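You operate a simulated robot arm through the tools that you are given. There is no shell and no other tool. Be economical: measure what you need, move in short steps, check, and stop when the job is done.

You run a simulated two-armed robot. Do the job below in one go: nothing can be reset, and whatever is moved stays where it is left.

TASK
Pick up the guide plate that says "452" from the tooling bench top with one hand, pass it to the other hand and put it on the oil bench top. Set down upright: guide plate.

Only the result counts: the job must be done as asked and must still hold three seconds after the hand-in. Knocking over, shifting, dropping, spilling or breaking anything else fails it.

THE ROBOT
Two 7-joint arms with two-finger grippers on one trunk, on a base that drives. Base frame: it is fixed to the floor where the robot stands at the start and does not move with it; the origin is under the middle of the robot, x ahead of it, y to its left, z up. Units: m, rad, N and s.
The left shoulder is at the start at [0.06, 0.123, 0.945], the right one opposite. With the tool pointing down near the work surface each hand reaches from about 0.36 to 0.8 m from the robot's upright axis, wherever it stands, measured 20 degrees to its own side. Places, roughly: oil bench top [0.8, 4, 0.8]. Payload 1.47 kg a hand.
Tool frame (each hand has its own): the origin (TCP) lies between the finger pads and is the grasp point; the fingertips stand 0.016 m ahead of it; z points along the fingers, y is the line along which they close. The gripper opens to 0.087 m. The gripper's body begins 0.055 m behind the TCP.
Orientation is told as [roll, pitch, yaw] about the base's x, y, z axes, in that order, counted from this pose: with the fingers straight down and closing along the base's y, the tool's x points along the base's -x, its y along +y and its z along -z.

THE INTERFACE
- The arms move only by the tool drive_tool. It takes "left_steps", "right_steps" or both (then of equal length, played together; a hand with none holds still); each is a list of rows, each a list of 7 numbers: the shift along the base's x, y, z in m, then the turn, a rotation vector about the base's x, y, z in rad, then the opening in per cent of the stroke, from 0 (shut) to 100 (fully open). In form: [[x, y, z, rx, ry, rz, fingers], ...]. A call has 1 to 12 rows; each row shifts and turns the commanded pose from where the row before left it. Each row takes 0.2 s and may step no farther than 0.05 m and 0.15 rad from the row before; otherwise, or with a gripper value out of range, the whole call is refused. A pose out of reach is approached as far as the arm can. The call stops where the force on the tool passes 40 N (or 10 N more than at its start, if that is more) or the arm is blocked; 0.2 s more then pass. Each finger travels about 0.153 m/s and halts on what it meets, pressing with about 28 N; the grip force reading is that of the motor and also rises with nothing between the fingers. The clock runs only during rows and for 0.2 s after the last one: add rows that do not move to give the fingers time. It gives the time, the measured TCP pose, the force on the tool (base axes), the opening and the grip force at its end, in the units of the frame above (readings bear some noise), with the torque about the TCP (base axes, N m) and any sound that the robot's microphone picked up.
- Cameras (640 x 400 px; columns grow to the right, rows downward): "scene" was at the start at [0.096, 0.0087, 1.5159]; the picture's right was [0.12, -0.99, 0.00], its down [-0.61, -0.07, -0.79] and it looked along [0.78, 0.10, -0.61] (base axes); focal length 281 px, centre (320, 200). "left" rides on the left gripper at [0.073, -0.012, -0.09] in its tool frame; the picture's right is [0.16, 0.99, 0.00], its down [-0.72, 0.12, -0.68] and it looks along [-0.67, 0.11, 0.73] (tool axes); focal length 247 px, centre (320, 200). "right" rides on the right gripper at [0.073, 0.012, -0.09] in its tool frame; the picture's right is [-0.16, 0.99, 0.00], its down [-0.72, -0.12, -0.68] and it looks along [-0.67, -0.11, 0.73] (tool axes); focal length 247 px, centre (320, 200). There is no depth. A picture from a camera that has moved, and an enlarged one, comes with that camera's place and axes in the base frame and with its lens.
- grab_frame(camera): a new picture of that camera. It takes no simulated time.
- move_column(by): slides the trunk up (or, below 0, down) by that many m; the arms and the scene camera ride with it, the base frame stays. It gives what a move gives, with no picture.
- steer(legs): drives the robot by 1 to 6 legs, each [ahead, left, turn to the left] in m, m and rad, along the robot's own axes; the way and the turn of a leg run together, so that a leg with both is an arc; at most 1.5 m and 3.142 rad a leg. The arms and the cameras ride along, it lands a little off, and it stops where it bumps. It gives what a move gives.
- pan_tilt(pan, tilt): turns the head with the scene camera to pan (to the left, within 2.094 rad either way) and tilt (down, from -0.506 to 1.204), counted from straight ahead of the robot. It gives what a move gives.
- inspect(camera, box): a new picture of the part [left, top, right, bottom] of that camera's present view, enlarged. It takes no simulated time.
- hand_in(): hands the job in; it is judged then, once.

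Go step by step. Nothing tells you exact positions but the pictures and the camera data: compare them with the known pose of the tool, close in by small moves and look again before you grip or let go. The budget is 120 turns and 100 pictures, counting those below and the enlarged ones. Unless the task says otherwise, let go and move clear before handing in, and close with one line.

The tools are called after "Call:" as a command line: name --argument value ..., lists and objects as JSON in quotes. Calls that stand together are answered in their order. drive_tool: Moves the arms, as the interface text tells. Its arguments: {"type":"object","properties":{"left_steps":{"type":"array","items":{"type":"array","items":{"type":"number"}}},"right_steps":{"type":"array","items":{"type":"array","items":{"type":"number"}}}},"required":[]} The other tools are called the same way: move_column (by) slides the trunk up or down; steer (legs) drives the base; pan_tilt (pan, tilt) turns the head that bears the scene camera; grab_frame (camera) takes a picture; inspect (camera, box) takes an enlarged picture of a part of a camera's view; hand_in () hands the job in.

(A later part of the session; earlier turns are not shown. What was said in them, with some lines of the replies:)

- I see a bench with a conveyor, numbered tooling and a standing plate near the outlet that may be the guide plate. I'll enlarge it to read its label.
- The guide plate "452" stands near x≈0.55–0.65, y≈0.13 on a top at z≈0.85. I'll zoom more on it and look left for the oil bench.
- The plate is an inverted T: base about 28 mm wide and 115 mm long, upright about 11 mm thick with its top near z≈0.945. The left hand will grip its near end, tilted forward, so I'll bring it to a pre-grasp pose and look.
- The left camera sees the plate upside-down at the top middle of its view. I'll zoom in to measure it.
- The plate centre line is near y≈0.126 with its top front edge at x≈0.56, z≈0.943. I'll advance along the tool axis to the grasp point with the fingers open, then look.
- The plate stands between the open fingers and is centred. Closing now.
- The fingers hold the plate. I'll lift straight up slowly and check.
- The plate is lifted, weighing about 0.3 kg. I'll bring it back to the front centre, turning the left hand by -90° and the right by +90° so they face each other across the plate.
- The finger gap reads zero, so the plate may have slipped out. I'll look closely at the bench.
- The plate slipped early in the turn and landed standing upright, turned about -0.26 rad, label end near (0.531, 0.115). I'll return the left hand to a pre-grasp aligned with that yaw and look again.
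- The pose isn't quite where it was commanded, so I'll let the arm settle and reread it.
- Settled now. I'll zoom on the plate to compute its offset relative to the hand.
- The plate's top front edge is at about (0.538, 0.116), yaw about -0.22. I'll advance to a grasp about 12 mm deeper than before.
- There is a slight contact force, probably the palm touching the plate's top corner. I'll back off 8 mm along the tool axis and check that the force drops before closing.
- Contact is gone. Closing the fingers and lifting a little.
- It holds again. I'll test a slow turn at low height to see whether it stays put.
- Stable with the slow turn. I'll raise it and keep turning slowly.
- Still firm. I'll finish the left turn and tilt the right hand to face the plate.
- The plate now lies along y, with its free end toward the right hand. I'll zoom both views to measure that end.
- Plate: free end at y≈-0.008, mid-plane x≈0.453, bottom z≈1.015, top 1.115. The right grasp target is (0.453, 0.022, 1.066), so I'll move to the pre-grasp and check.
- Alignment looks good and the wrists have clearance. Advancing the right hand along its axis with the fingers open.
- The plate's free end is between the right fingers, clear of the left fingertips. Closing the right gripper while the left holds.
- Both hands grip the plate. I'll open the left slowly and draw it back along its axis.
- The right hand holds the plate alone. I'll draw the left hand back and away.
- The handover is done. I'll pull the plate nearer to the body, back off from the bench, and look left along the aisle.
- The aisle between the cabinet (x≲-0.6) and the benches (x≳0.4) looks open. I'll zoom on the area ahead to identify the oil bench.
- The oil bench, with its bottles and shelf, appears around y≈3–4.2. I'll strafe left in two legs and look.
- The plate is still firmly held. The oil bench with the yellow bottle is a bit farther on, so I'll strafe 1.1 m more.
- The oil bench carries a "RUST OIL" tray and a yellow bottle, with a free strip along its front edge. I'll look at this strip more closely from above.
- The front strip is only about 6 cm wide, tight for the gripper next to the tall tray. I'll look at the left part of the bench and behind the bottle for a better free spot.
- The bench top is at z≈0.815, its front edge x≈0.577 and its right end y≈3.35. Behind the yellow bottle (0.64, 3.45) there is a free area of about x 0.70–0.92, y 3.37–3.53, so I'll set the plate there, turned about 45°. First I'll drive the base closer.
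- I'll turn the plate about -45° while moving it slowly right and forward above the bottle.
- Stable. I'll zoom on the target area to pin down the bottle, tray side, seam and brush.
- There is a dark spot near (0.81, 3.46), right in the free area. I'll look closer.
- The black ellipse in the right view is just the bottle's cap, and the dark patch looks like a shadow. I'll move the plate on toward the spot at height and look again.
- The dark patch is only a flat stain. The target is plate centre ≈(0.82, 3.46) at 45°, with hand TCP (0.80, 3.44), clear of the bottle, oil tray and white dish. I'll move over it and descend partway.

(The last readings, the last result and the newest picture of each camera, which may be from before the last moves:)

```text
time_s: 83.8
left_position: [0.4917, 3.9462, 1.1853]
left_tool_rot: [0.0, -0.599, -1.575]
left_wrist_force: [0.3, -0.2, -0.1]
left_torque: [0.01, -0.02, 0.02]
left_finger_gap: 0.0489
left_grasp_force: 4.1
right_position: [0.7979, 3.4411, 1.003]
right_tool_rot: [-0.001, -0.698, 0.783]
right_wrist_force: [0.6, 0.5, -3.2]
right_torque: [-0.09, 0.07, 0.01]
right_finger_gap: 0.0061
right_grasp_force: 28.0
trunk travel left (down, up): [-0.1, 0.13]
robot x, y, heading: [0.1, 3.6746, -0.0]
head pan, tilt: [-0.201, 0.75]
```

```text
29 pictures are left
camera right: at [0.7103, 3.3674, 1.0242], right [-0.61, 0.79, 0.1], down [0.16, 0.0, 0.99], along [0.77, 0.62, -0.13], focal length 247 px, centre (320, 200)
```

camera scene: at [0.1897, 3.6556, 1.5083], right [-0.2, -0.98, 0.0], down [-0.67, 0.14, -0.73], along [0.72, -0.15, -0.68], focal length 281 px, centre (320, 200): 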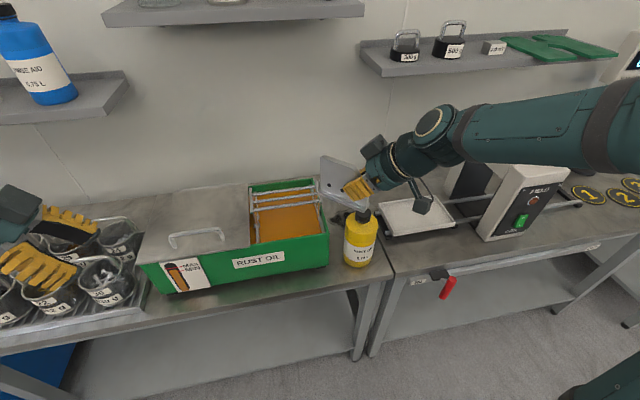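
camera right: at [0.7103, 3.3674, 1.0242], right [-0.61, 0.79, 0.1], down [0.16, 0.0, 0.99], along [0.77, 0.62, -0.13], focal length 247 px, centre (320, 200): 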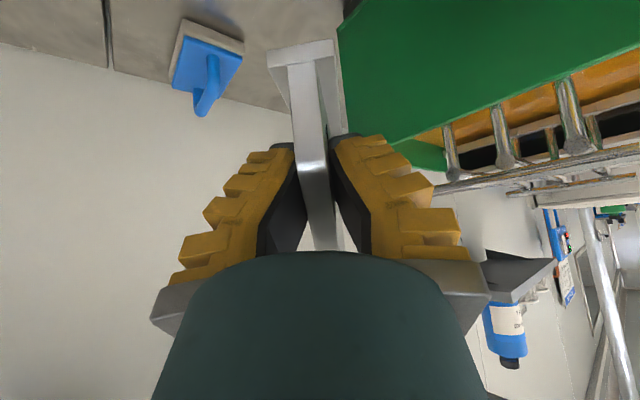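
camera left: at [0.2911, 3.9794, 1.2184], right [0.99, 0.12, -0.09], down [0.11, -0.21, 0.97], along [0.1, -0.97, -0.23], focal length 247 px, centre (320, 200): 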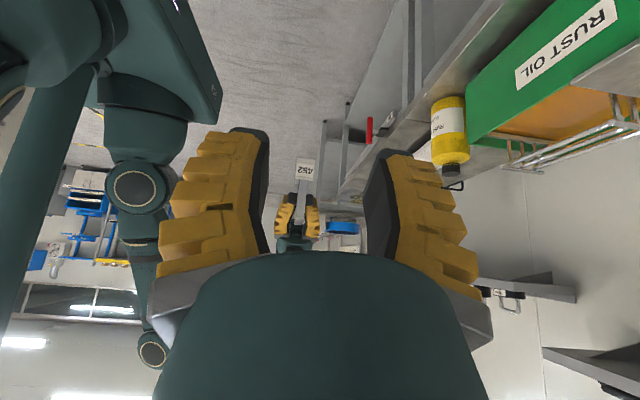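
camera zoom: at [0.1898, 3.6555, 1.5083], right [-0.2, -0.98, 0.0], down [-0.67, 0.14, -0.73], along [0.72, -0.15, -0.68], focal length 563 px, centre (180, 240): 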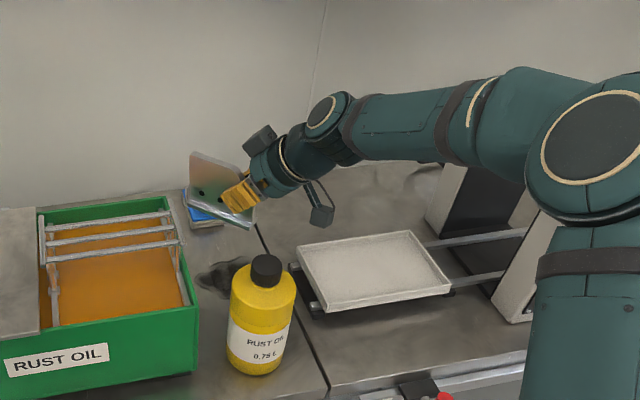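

Clearances look fine so far. I'll descend to about 3 cm above the bench top and check again.

Call:
drive_tool --right_steps '[[0.001, 0, -0.015, 0, 0, 0, 0], [0, 0, -0.02, 0, 0, 0, 0], [0, 0, -0.02, 0, 0, 0, 0], [0, 0, -0.02, 0, 0, 0, 0], [0, 0, -0.015, 0, 0, 0, 0], [0, 0, -0.01, 0, 0, 0, 0], [0, 0, 0, 0, 0, 0, 0]]'

Call:
inspect --camera "scene" --box '[290, 100, 450, 260]'

Call:
grab_frame --camera "right"

```text
time_s: 85.4
left_position: [0.4918, 3.9467, 1.1847]
left_tool_rot: [-0.001, -0.6, -1.574]
left_wrist_force: [-0.3, 0.1, 0.7]
left_torque: [0.01, 0.01, 0.0]
left_finger_gap: 0.049
left_grasp_force: 3.9
right_position: [0.8002, 3.4409, 0.9028]
right_tool_rot: [-0.001, -0.698, 0.785]
right_wrist_force: [0.6, 0.6, -3.5]
right_torque: [-0.09, 0.08, 0.0]
right_finger_gap: 0.0062
right_grasp_force: 27.3
trunk travel left (down, up): [-0.1, 0.13]
robot x, y, heading: [0.0953, 3.6747, -0.003]
head pan, tilt: [-0.201, 0.75]
```

```text
2.50 times, centred on (370, 180) of scene
camera zoom: at [0.1897, 3.6556, 1.5083], right [-0.2, -0.98, 0.0], down [-0.67, 0.14, -0.73], along [0.72, -0.15, -0.68], focal length 703 px, centre (195, 250)
```

zoom: 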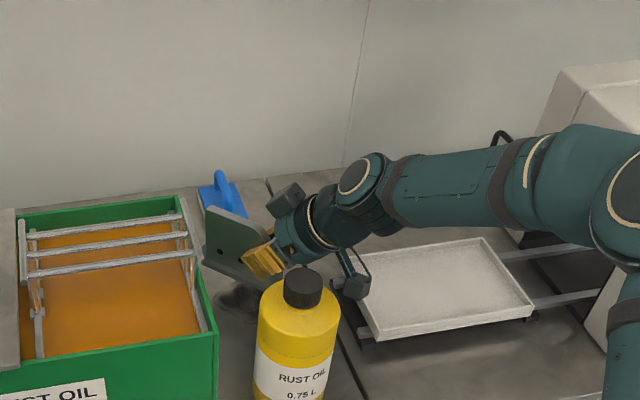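

```text
27 pictures are left
camera right: at [0.7115, 3.3676, 0.9236], right [-0.61, 0.79, 0.1], down [0.16, 0.0, 0.99], along [0.77, 0.62, -0.13], focal length 247 px, centre (320, 200)
```

right: 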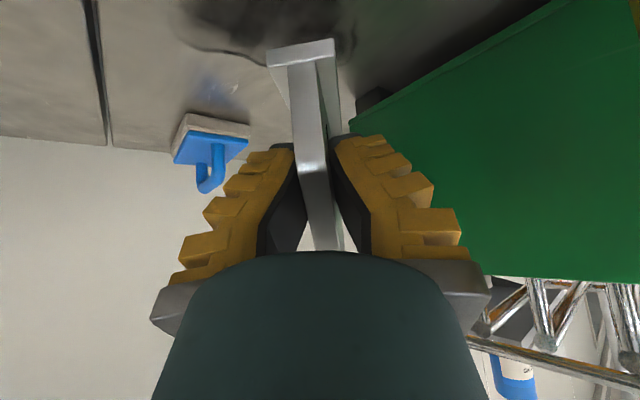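

I'll zoom on the plate's far end versus the oil tray wall before the last few centimetres.

Call:
inspect --camera "right" --box '[240, 20, 440, 160]'

Call:
inspect --camera "scene" --box '[330, 150, 400, 210]'

```text
2.86 times, centred on (340, 90) of right
camera zoom: at [0.7115, 3.3676, 0.9236], right [-0.61, 0.79, 0.1], down [0.16, 0.0, 0.99], along [0.77, 0.62, -0.13], focal length 706 px, centre (263, 514)
```

zoom: 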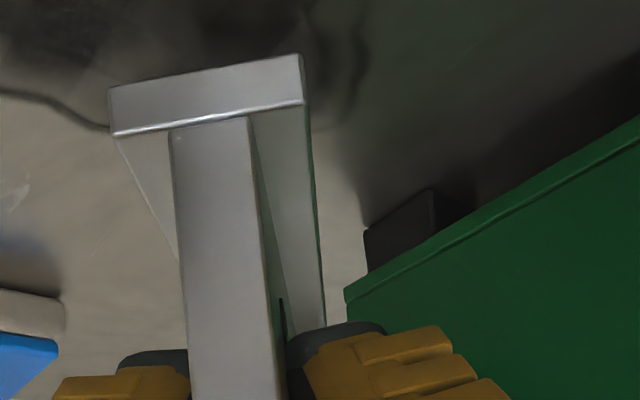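

```text
6.67 times, centred on (365, 180) of scene
camera zoom: at [0.1897, 3.6556, 1.5083], right [-0.2, -0.98, 0.0], down [-0.67, 0.14, -0.73], along [0.72, -0.15, -0.68], focal length 1876 px, centre (20, 333)
```

zoom: 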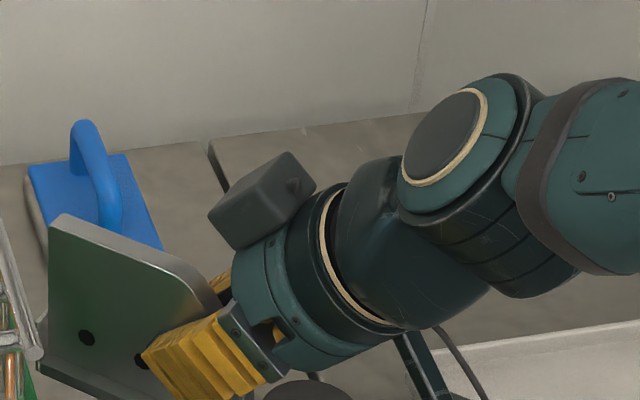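

The far end is about 2 cm from the tray wall. I'll nudge it slightly away (+x, -y) and lower it to just above contact.

Call:
drive_tool --right_steps '[[0.006, -0.002, 0, 0, 0, 0, 0], [0.006, -0.002, 0, 0, 0, 0, 0], [0, 0, -0.008, 0, 0, 0, 0], [0, 0, -0.008, 0, 0, 0, 0], [0, 0, -0.006, 0, 0, 0, 0], [0, 0, -0.004, 0, 0, 0, 0], [0, 0, 0, 0, 0, 0, 0]]'

Call:
inspect --camera "right" --box '[200, 0, 400, 140]'

Call:
inspect --camera "scene" --box '[320, 150, 420, 230]'

```text
time_s: 87.0
left_position: [0.4921, 3.9467, 1.1857]
left_tool_rot: [0.001, -0.602, -1.576]
left_wrist_force: [0.3, 0.6, -0.2]
left_torque: [-0.01, -0.03, -0.03]
left_finger_gap: 0.0493
left_grasp_force: 4.0
right_position: [0.8124, 3.437, 0.8772]
right_tool_rot: [-0.001, -0.699, 0.783]
right_wrist_force: [0.0, -0.2, -3.5]
right_torque: [-0.09, 0.08, 0.02]
right_finger_gap: 0.006
right_grasp_force: 27.8
trunk travel left (down, up): [-0.1, 0.13]
robot x, y, heading: [0.0991, 3.6729, -0.006]
head pan, tilt: [-0.201, 0.75]
```

```text
2.86 times, centred on (300, 70) of right
camera zoom: at [0.7235, 3.3633, 0.8981], right [-0.61, 0.79, 0.1], down [0.16, 0.0, 0.99], along [0.77, 0.62, -0.13], focal length 706 px, centre (377, 571)
```

zoom: 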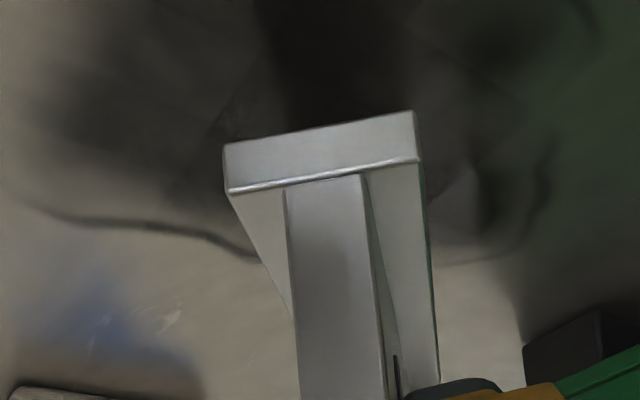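

```text
5.00 times, centred on (370, 190) of scene
camera zoom: at [0.1898, 3.6556, 1.5083], right [-0.2, -0.98, 0.0], down [-0.67, 0.14, -0.73], along [0.72, -0.15, -0.68], focal length 1407 px, centre (70, 250)
```

zoom: 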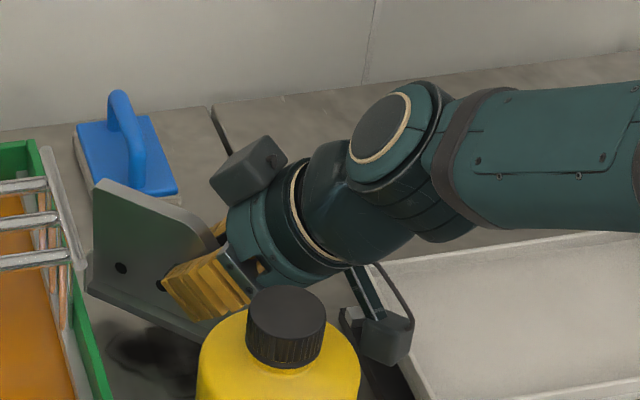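

Not touching yet. Lowering in 2 mm steps until the force changes.

Call:
drive_tool --right_steps '[[0, 0, -0.002, 0, 0, 0, 0], [0, 0, -0.002, 0, 0, 0, 0], [0, 0, -0.002, 0, 0, 0, 0]]'

Call:
drive_tool --right_steps '[[0, 0, -0.002, 0, 0, 0, 0], [0, 0, -0.001, 0, 0, 0, 0]]'

```text
time_s: 87.8
left_position: [0.4936, 3.9471, 1.1848]
left_tool_rot: [-0.001, -0.601, -1.576]
left_wrist_force: [0.0, 0.7, 0.6]
left_torque: [0.01, 0.02, 0.0]
left_finger_gap: 0.049
left_grasp_force: 4.4
right_position: [0.8128, 3.4365, 0.8717]
right_tool_rot: [-0.002, -0.698, 0.782]
right_wrist_force: [-0.7, -0.4, -3.1]
right_torque: [-0.07, 0.08, -0.01]
right_finger_gap: 0.006
right_grasp_force: 27.9
trunk travel left (down, up): [-0.1, 0.13]
robot x, y, heading: [0.1002, 3.6756, -0.004]
head pan, tilt: [-0.201, 0.75]
```

```text
time_s: 88.4
left_position: [0.4919, 3.947, 1.1842]
left_tool_rot: [-0.001, -0.6, -1.577]
left_wrist_force: [-0.9, -0.7, 0.0]
left_torque: [0.01, -0.01, -0.01]
left_finger_gap: 0.0492
left_grasp_force: 4.3
right_position: [0.8121, 3.4356, 0.8686]
right_tool_rot: [-0.003, -0.699, 0.784]
right_wrist_force: [0.5, 0.5, -3.7]
right_torque: [-0.13, 0.09, -0.03]
right_finger_gap: 0.0061
right_grasp_force: 27.9
trunk travel left (down, up): [-0.1, 0.13]
robot x, y, heading: [0.0992, 3.673, -0.007]
head pan, tilt: [-0.201, 0.75]
```

No contact yet at TCP z≈0.869; continuing down in small steps.

Call:
drive_tool --right_steps '[[0, 0, -0.002, 0, 0, 0, 0], [0, 0, -0.001, 0, 0, 0, 0]]'

Call:
drive_tool --right_steps '[[0, 0, -0.002, 0, 0, 0, 0], [0, 0, -0.001, 0, 0, 0, 0]]'

Call:
inspect --camera "right" --box '[200, 0, 400, 140]'

```text
time_s: 89.0
left_position: [0.4925, 3.9469, 1.1846]
left_tool_rot: [0.0, -0.6, -1.576]
left_wrist_force: [1.0, -0.5, -0.4]
left_torque: [0.03, -0.01, -0.04]
left_finger_gap: 0.0494
left_grasp_force: 3.6
right_position: [0.8122, 3.4357, 0.8655]
right_tool_rot: [-0.002, -0.698, 0.784]
right_wrist_force: [-0.2, 0.9, -4.1]
right_torque: [-0.1, 0.1, -0.02]
right_finger_gap: 0.0063
right_grasp_force: 28.1
trunk travel left (down, up): [-0.1, 0.13]
robot x, y, heading: [0.0991, 3.6727, 0.002]
head pan, tilt: [-0.201, 0.75]
```

```text
time_s: 89.6
left_position: [0.4917, 3.9466, 1.1856]
left_tool_rot: [0.001, -0.599, -1.577]
left_wrist_force: [0.2, 0.0, -0.2]
left_torque: [0.02, 0.03, 0.02]
left_finger_gap: 0.0493
left_grasp_force: 3.9
right_position: [0.8119, 3.4369, 0.8621]
right_tool_rot: [0.0, -0.698, 0.785]
right_wrist_force: [0.6, 0.2, -4.1]
right_torque: [-0.09, 0.07, -0.01]
right_finger_gap: 0.006
right_grasp_force: 28.1
trunk travel left (down, up): [-0.1, 0.13]
robot x, y, heading: [0.0974, 3.6764, -0.006]
head pan, tilt: [-0.201, 0.75]
```

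```text
2.86 times, centred on (300, 70) of right
camera zoom: at [0.7231, 3.3634, 0.8828], right [-0.61, 0.79, 0.1], down [0.16, 0.0, 0.99], along [0.77, 0.62, -0.13], focal length 706 px, centre (377, 571)
```

zoom: 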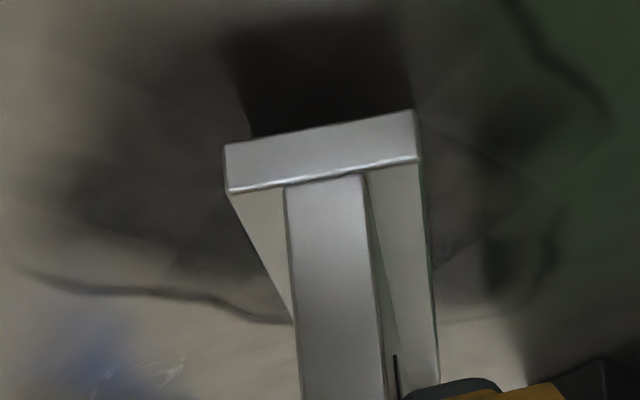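

The plate's shadow is closing in but there's no contact yet. Continuing.

Call:
drive_tool --right_steps '[[0, 0, -0.002, 0, 0, 0, 0], [0, 0, -0.001, 0, 0, 0, 0]]'

Call:
drive_tool --right_steps '[[0, 0, -0.002, 0, 0, 0, 0], [0, 0, -0.001, 0, 0, 0, 0]]'

Call:
inspect --camera "right" --box '[200, 0, 400, 140]'

Call:
inspect --camera "scene" --box '[320, 150, 420, 230]'

```text
time_s: 90.2
left_position: [0.4918, 3.9466, 1.1851]
left_tool_rot: [-0.001, -0.601, -1.576]
left_wrist_force: [0.2, 0.5, -0.7]
left_torque: [0.05, 0.0, 0.0]
left_finger_gap: 0.0491
left_grasp_force: 3.6
right_position: [0.8124, 3.4366, 0.8588]
right_tool_rot: [-0.001, -0.697, 0.784]
right_wrist_force: [0.7, 0.4, -4.1]
right_torque: [-0.08, 0.09, -0.01]
right_finger_gap: 0.006
right_grasp_force: 28.4
trunk travel left (down, up): [-0.1, 0.13]
robot x, y, heading: [0.0956, 3.6748, -0.003]
head pan, tilt: [-0.201, 0.75]
```

```text
time_s: 90.8
left_position: [0.4926, 3.9466, 1.1851]
left_tool_rot: [-0.001, -0.599, -1.577]
left_wrist_force: [0.4, 0.1, -0.5]
left_torque: [0.02, 0.0, 0.01]
left_finger_gap: 0.0489
left_grasp_force: 4.5
right_position: [0.8135, 3.4366, 0.8564]
right_tool_rot: [-0.001, -0.698, 0.783]
right_wrist_force: [-0.5, -0.7, -3.1]
right_torque: [-0.08, 0.06, 0.01]
right_finger_gap: 0.0057
right_grasp_force: 28.1
trunk travel left (down, up): [-0.1, 0.13]
robot x, y, heading: [0.0949, 3.6743, -0.006]
head pan, tilt: [-0.201, 0.75]
```

```text
2.86 times, centred on (300, 70) of right
camera zoom: at [0.7235, 3.3633, 0.8771], right [-0.61, 0.79, 0.1], down [0.16, 0.0, 0.99], along [0.77, 0.62, -0.13], focal length 706 px, centre (377, 571)
```

zoom: 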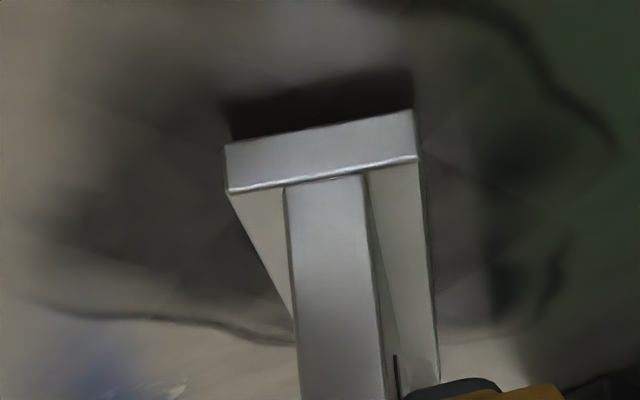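

```text
5.00 times, centred on (370, 190) of scene
camera zoom: at [0.1898, 3.6555, 1.5083], right [-0.2, -0.98, 0.0], down [-0.67, 0.14, -0.73], along [0.72, -0.15, -0.68], focal length 1407 px, centre (70, 250)
```

zoom: 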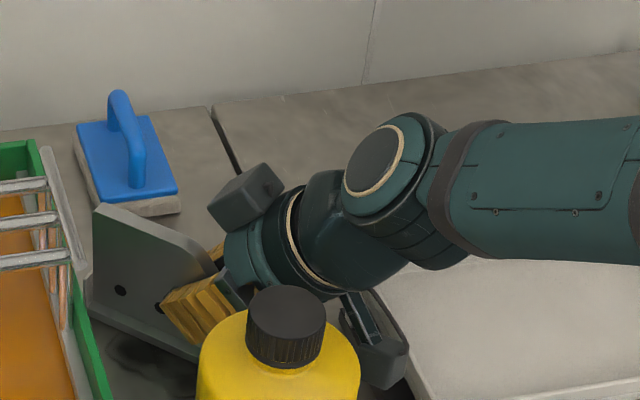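

The shadow gap suggests about 4 mm remain. Lowering in 1–1.5 mm steps.

Call:
drive_tool --right_steps '[[0, 0, -0.0015, 0, 0, 0, 0], [0, 0, -0.0015, 0, 0, 0, 0]]'

Call:
drive_tool --right_steps '[[0, 0, -0.001, 0, 0, 0, 0], [0, 0, -0.0005, 0, 0, 0, 0]]'

Call:
inspect --camera "right" --box '[200, 0, 400, 140]'

```text
time_s: 91.4
left_position: [0.4924, 3.9464, 1.1844]
left_tool_rot: [0.0, -0.598, -1.578]
left_wrist_force: [0.8, 0.2, -0.6]
left_torque: [-0.03, 0.01, 0.0]
left_finger_gap: 0.049
left_grasp_force: 4.1
right_position: [0.8131, 3.4368, 0.8551]
right_tool_rot: [-0.002, -0.701, 0.784]
right_wrist_force: [-0.4, -0.9, 3.4]
right_torque: [0.35, -0.32, 0.04]
right_finger_gap: 0.0058
right_grasp_force: 28.4
trunk travel left (down, up): [-0.1, 0.13]
robot x, y, heading: [0.0951, 3.6727, -0.002]
head pan, tilt: [-0.201, 0.75]
```

```text
time_s: 92.0
left_position: [0.4913, 3.946, 1.1857]
left_tool_rot: [0.001, -0.602, -1.578]
left_wrist_force: [-0.3, 0.2, 0.2]
left_torque: [-0.04, 0.03, 0.0]
left_finger_gap: 0.0492
left_grasp_force: 3.7
right_position: [0.8123, 3.436, 0.8525]
right_tool_rot: [-0.002, -0.701, 0.784]
right_wrist_force: [0.3, -1.9, 7.1]
right_torque: [0.53, -0.5, 0.0]
right_finger_gap: 0.0059
right_grasp_force: 28.1
trunk travel left (down, up): [-0.1, 0.13]
robot x, y, heading: [0.0978, 3.6769, -0.002]
head pan, tilt: [-0.201, 0.75]
```

```text
2.86 times, centred on (300, 70) of right
camera zoom: at [0.7231, 3.3633, 0.8734], right [-0.61, 0.79, 0.1], down [0.16, 0.0, 0.99], along [0.78, 0.62, -0.13], focal length 706 px, centre (377, 571)
```

zoom: 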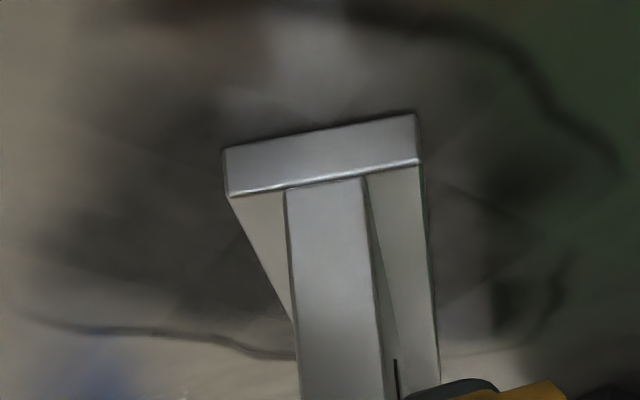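

The plate touches the bench: the far end is loaded and the near end practically closed. I'll open the fingers gently.

Call:
drive_tool --right_steps '[[0, 0, 0, 0, 0, 0, 8], [0, 0, 0, 0, 0, 0, 14], [0, 0, 0, 0, 0, 0, 22], [0, 0, 0, 0, 0, 0, 30], [0, 0, 0, 0, 0, 0, 40], [0, 0, 0, 0, 0, 0, 40]]'

Call:
inspect --camera "right" --box '[200, 0, 440, 240]'

Call:
inspect --camera "scene" --box '[320, 150, 420, 230]'

```text
time_s: 93.4
left_position: [0.492, 3.9468, 1.1858]
left_tool_rot: [-0.001, -0.601, -1.577]
left_wrist_force: [-1.5, 0.5, -0.2]
left_torque: [-0.01, 0.0, 0.0]
left_finger_gap: 0.0491
left_grasp_force: 3.6
right_position: [0.8128, 3.4367, 0.8522]
right_tool_rot: [-0.002, -0.698, 0.783]
right_wrist_force: [0.0, 0.3, 0.2]
right_torque: [0.02, -0.02, -0.02]
right_finger_gap: 0.0406
right_grasp_force: 4.3
trunk travel left (down, up): [-0.1, 0.13]
robot x, y, heading: [0.1016, 3.6762, 0.001]
head pan, tilt: [-0.201, 0.75]
```

```text
1.67 times, centred on (320, 120) of right
camera zoom: at [0.7234, 3.3634, 0.8727], right [-0.61, 0.79, 0.1], down [0.16, 0.0, 0.99], along [0.77, 0.62, -0.13], focal length 412 px, centre (320, 333)
```

zoom: 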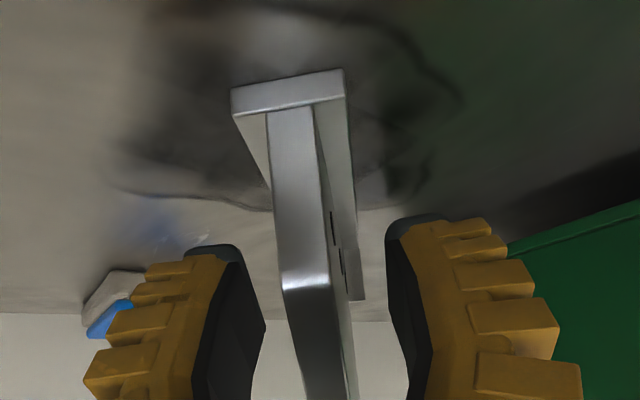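

```text
5.00 times, centred on (370, 190) of scene
camera zoom: at [0.1895, 3.6556, 1.5083], right [-0.2, -0.98, 0.0], down [-0.67, 0.14, -0.73], along [0.72, -0.15, -0.68], focal length 1407 px, centre (70, 250)
```

zoom: 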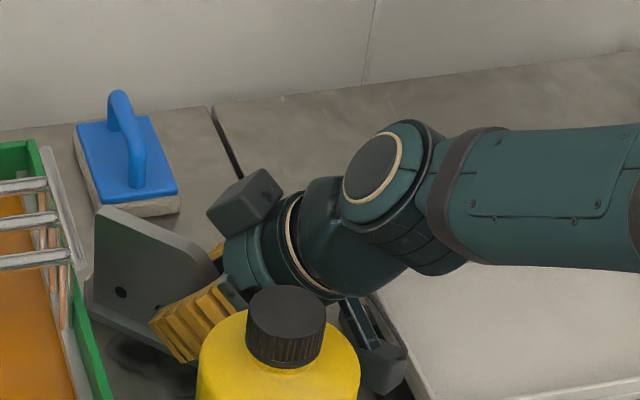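

The plate stands alone on the oil bench. I'll withdraw straight up, keeping the finger opening.

Call:
drive_tool --right_steps '[[0, 0, 0.01, 0, 0, 0, 40], [0, 0, 0.02, 0, 0, 0, 40], [0, 0, 0.025, 0, 0, 0, 40], [0, 0, 0.03, 0, 0, 0, 40], [0, 0, 0.03, 0, 0, 0, 40], [0, 0, 0.03, 0, 0, 0, 40], [0, 0, 0.03, 0, 0, 0, 40], [0, 0, 0.03, 0, 0, 0, 40], [0, 0, 0.03, 0, 0, 0, 40], [0, 0, 0, 0, 0, 0, 40]]'

Call:
inspect --camera "scene" --box '[290, 120, 450, 280]'

Call:
drive_tool --right_steps '[[-0.03, 0, 0.02, 0, 0, 0, 40], [-0.04, 0, 0, 0, 0, 0, 40], [-0.04, 0, 0, 0, 0, 0, 40], [-0.04, 0, 0, 0, 0, 0, 40], [-0.04, 0, 0, 0, 0, 0, 40], [0, 0, 0, 0, 0, 0, 40]]'

Call:
grab_frame --camera "scene"

```text
time_s: 95.6
left_position: [0.4932, 3.9468, 1.1851]
left_tool_rot: [-0.001, -0.599, -1.577]
left_wrist_force: [0.4, 0.8, 0.4]
left_torque: [0.04, 0.0, 0.01]
left_finger_gap: 0.049
left_grasp_force: 3.8
right_position: [0.8123, 3.4382, 1.0879]
right_tool_rot: [0.001, -0.699, 0.784]
right_wrist_force: [-0.1, 0.2, 0.4]
right_torque: [0.0, 0.01, 0.03]
right_finger_gap: 0.0407
right_grasp_force: 4.3
trunk travel left (down, up): [-0.1, 0.13]
robot x, y, heading: [0.0995, 3.6717, 0.002]
head pan, tilt: [-0.201, 0.75]
```

```text
2.50 times, centred on (370, 200) of scene
camera zoom: at [0.1898, 3.6554, 1.5083], right [-0.2, -0.98, 0.0], down [-0.67, 0.14, -0.73], along [0.72, -0.15, -0.68], focal length 703 px, centre (195, 200)
```

zoom: 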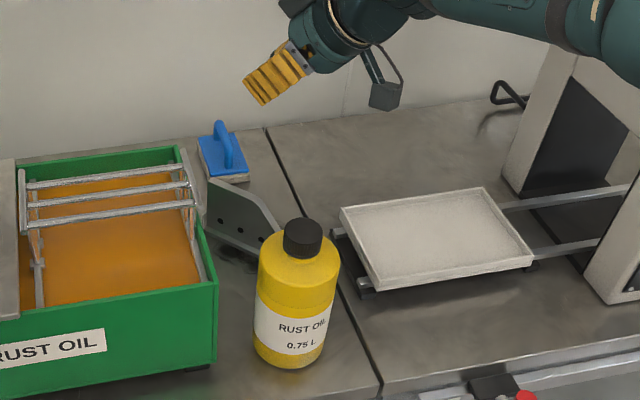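

```text
time_s: 97.0
left_position: [0.4933, 3.9469, 1.1863]
left_tool_rot: [-0.001, -0.6, -1.575]
left_wrist_force: [0.7, -0.7, 0.0]
left_torque: [0.0, 0.04, -0.03]
left_finger_gap: 0.0491
left_grasp_force: 4.5
right_position: [0.623, 3.4373, 1.1065]
right_tool_rot: [0.0, -0.697, 0.783]
right_wrist_force: [0.4, 0.0, 0.3]
right_torque: [0.03, 0.01, 0.0]
right_finger_gap: 0.0409
right_grasp_force: 4.4
trunk travel left (down, up): [-0.1, 0.13]
robot x, y, heading: [0.0972, 3.6756, -0.004]
head pan, tilt: [-0.201, 0.75]
```

```text
15 pictures are left
camera scene: at [0.1904, 3.6553, 1.5082], right [-0.2, -0.98, 0.0], down [-0.67, 0.14, -0.73], along [0.72, -0.15, -0.68], focal length 281 px, centre (320, 200)
```

scene: 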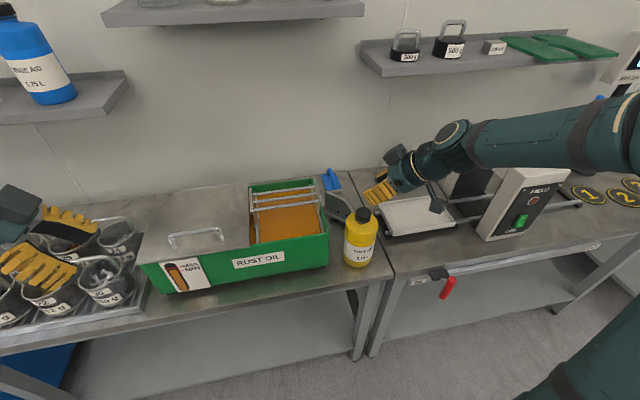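

The plate stands upright on the oil bench behind the bottle, nothing else has been disturbed, and both hands are clear. Handing in.

Call:
hand_in

```text
The job is handed in.
```

The job is handed in: guide plate "452" was passed from the left hand to the right and stands upright on the oil bench, though it slipped from the left hand once early on, landed upright on the tooling bench, and was picked up again.
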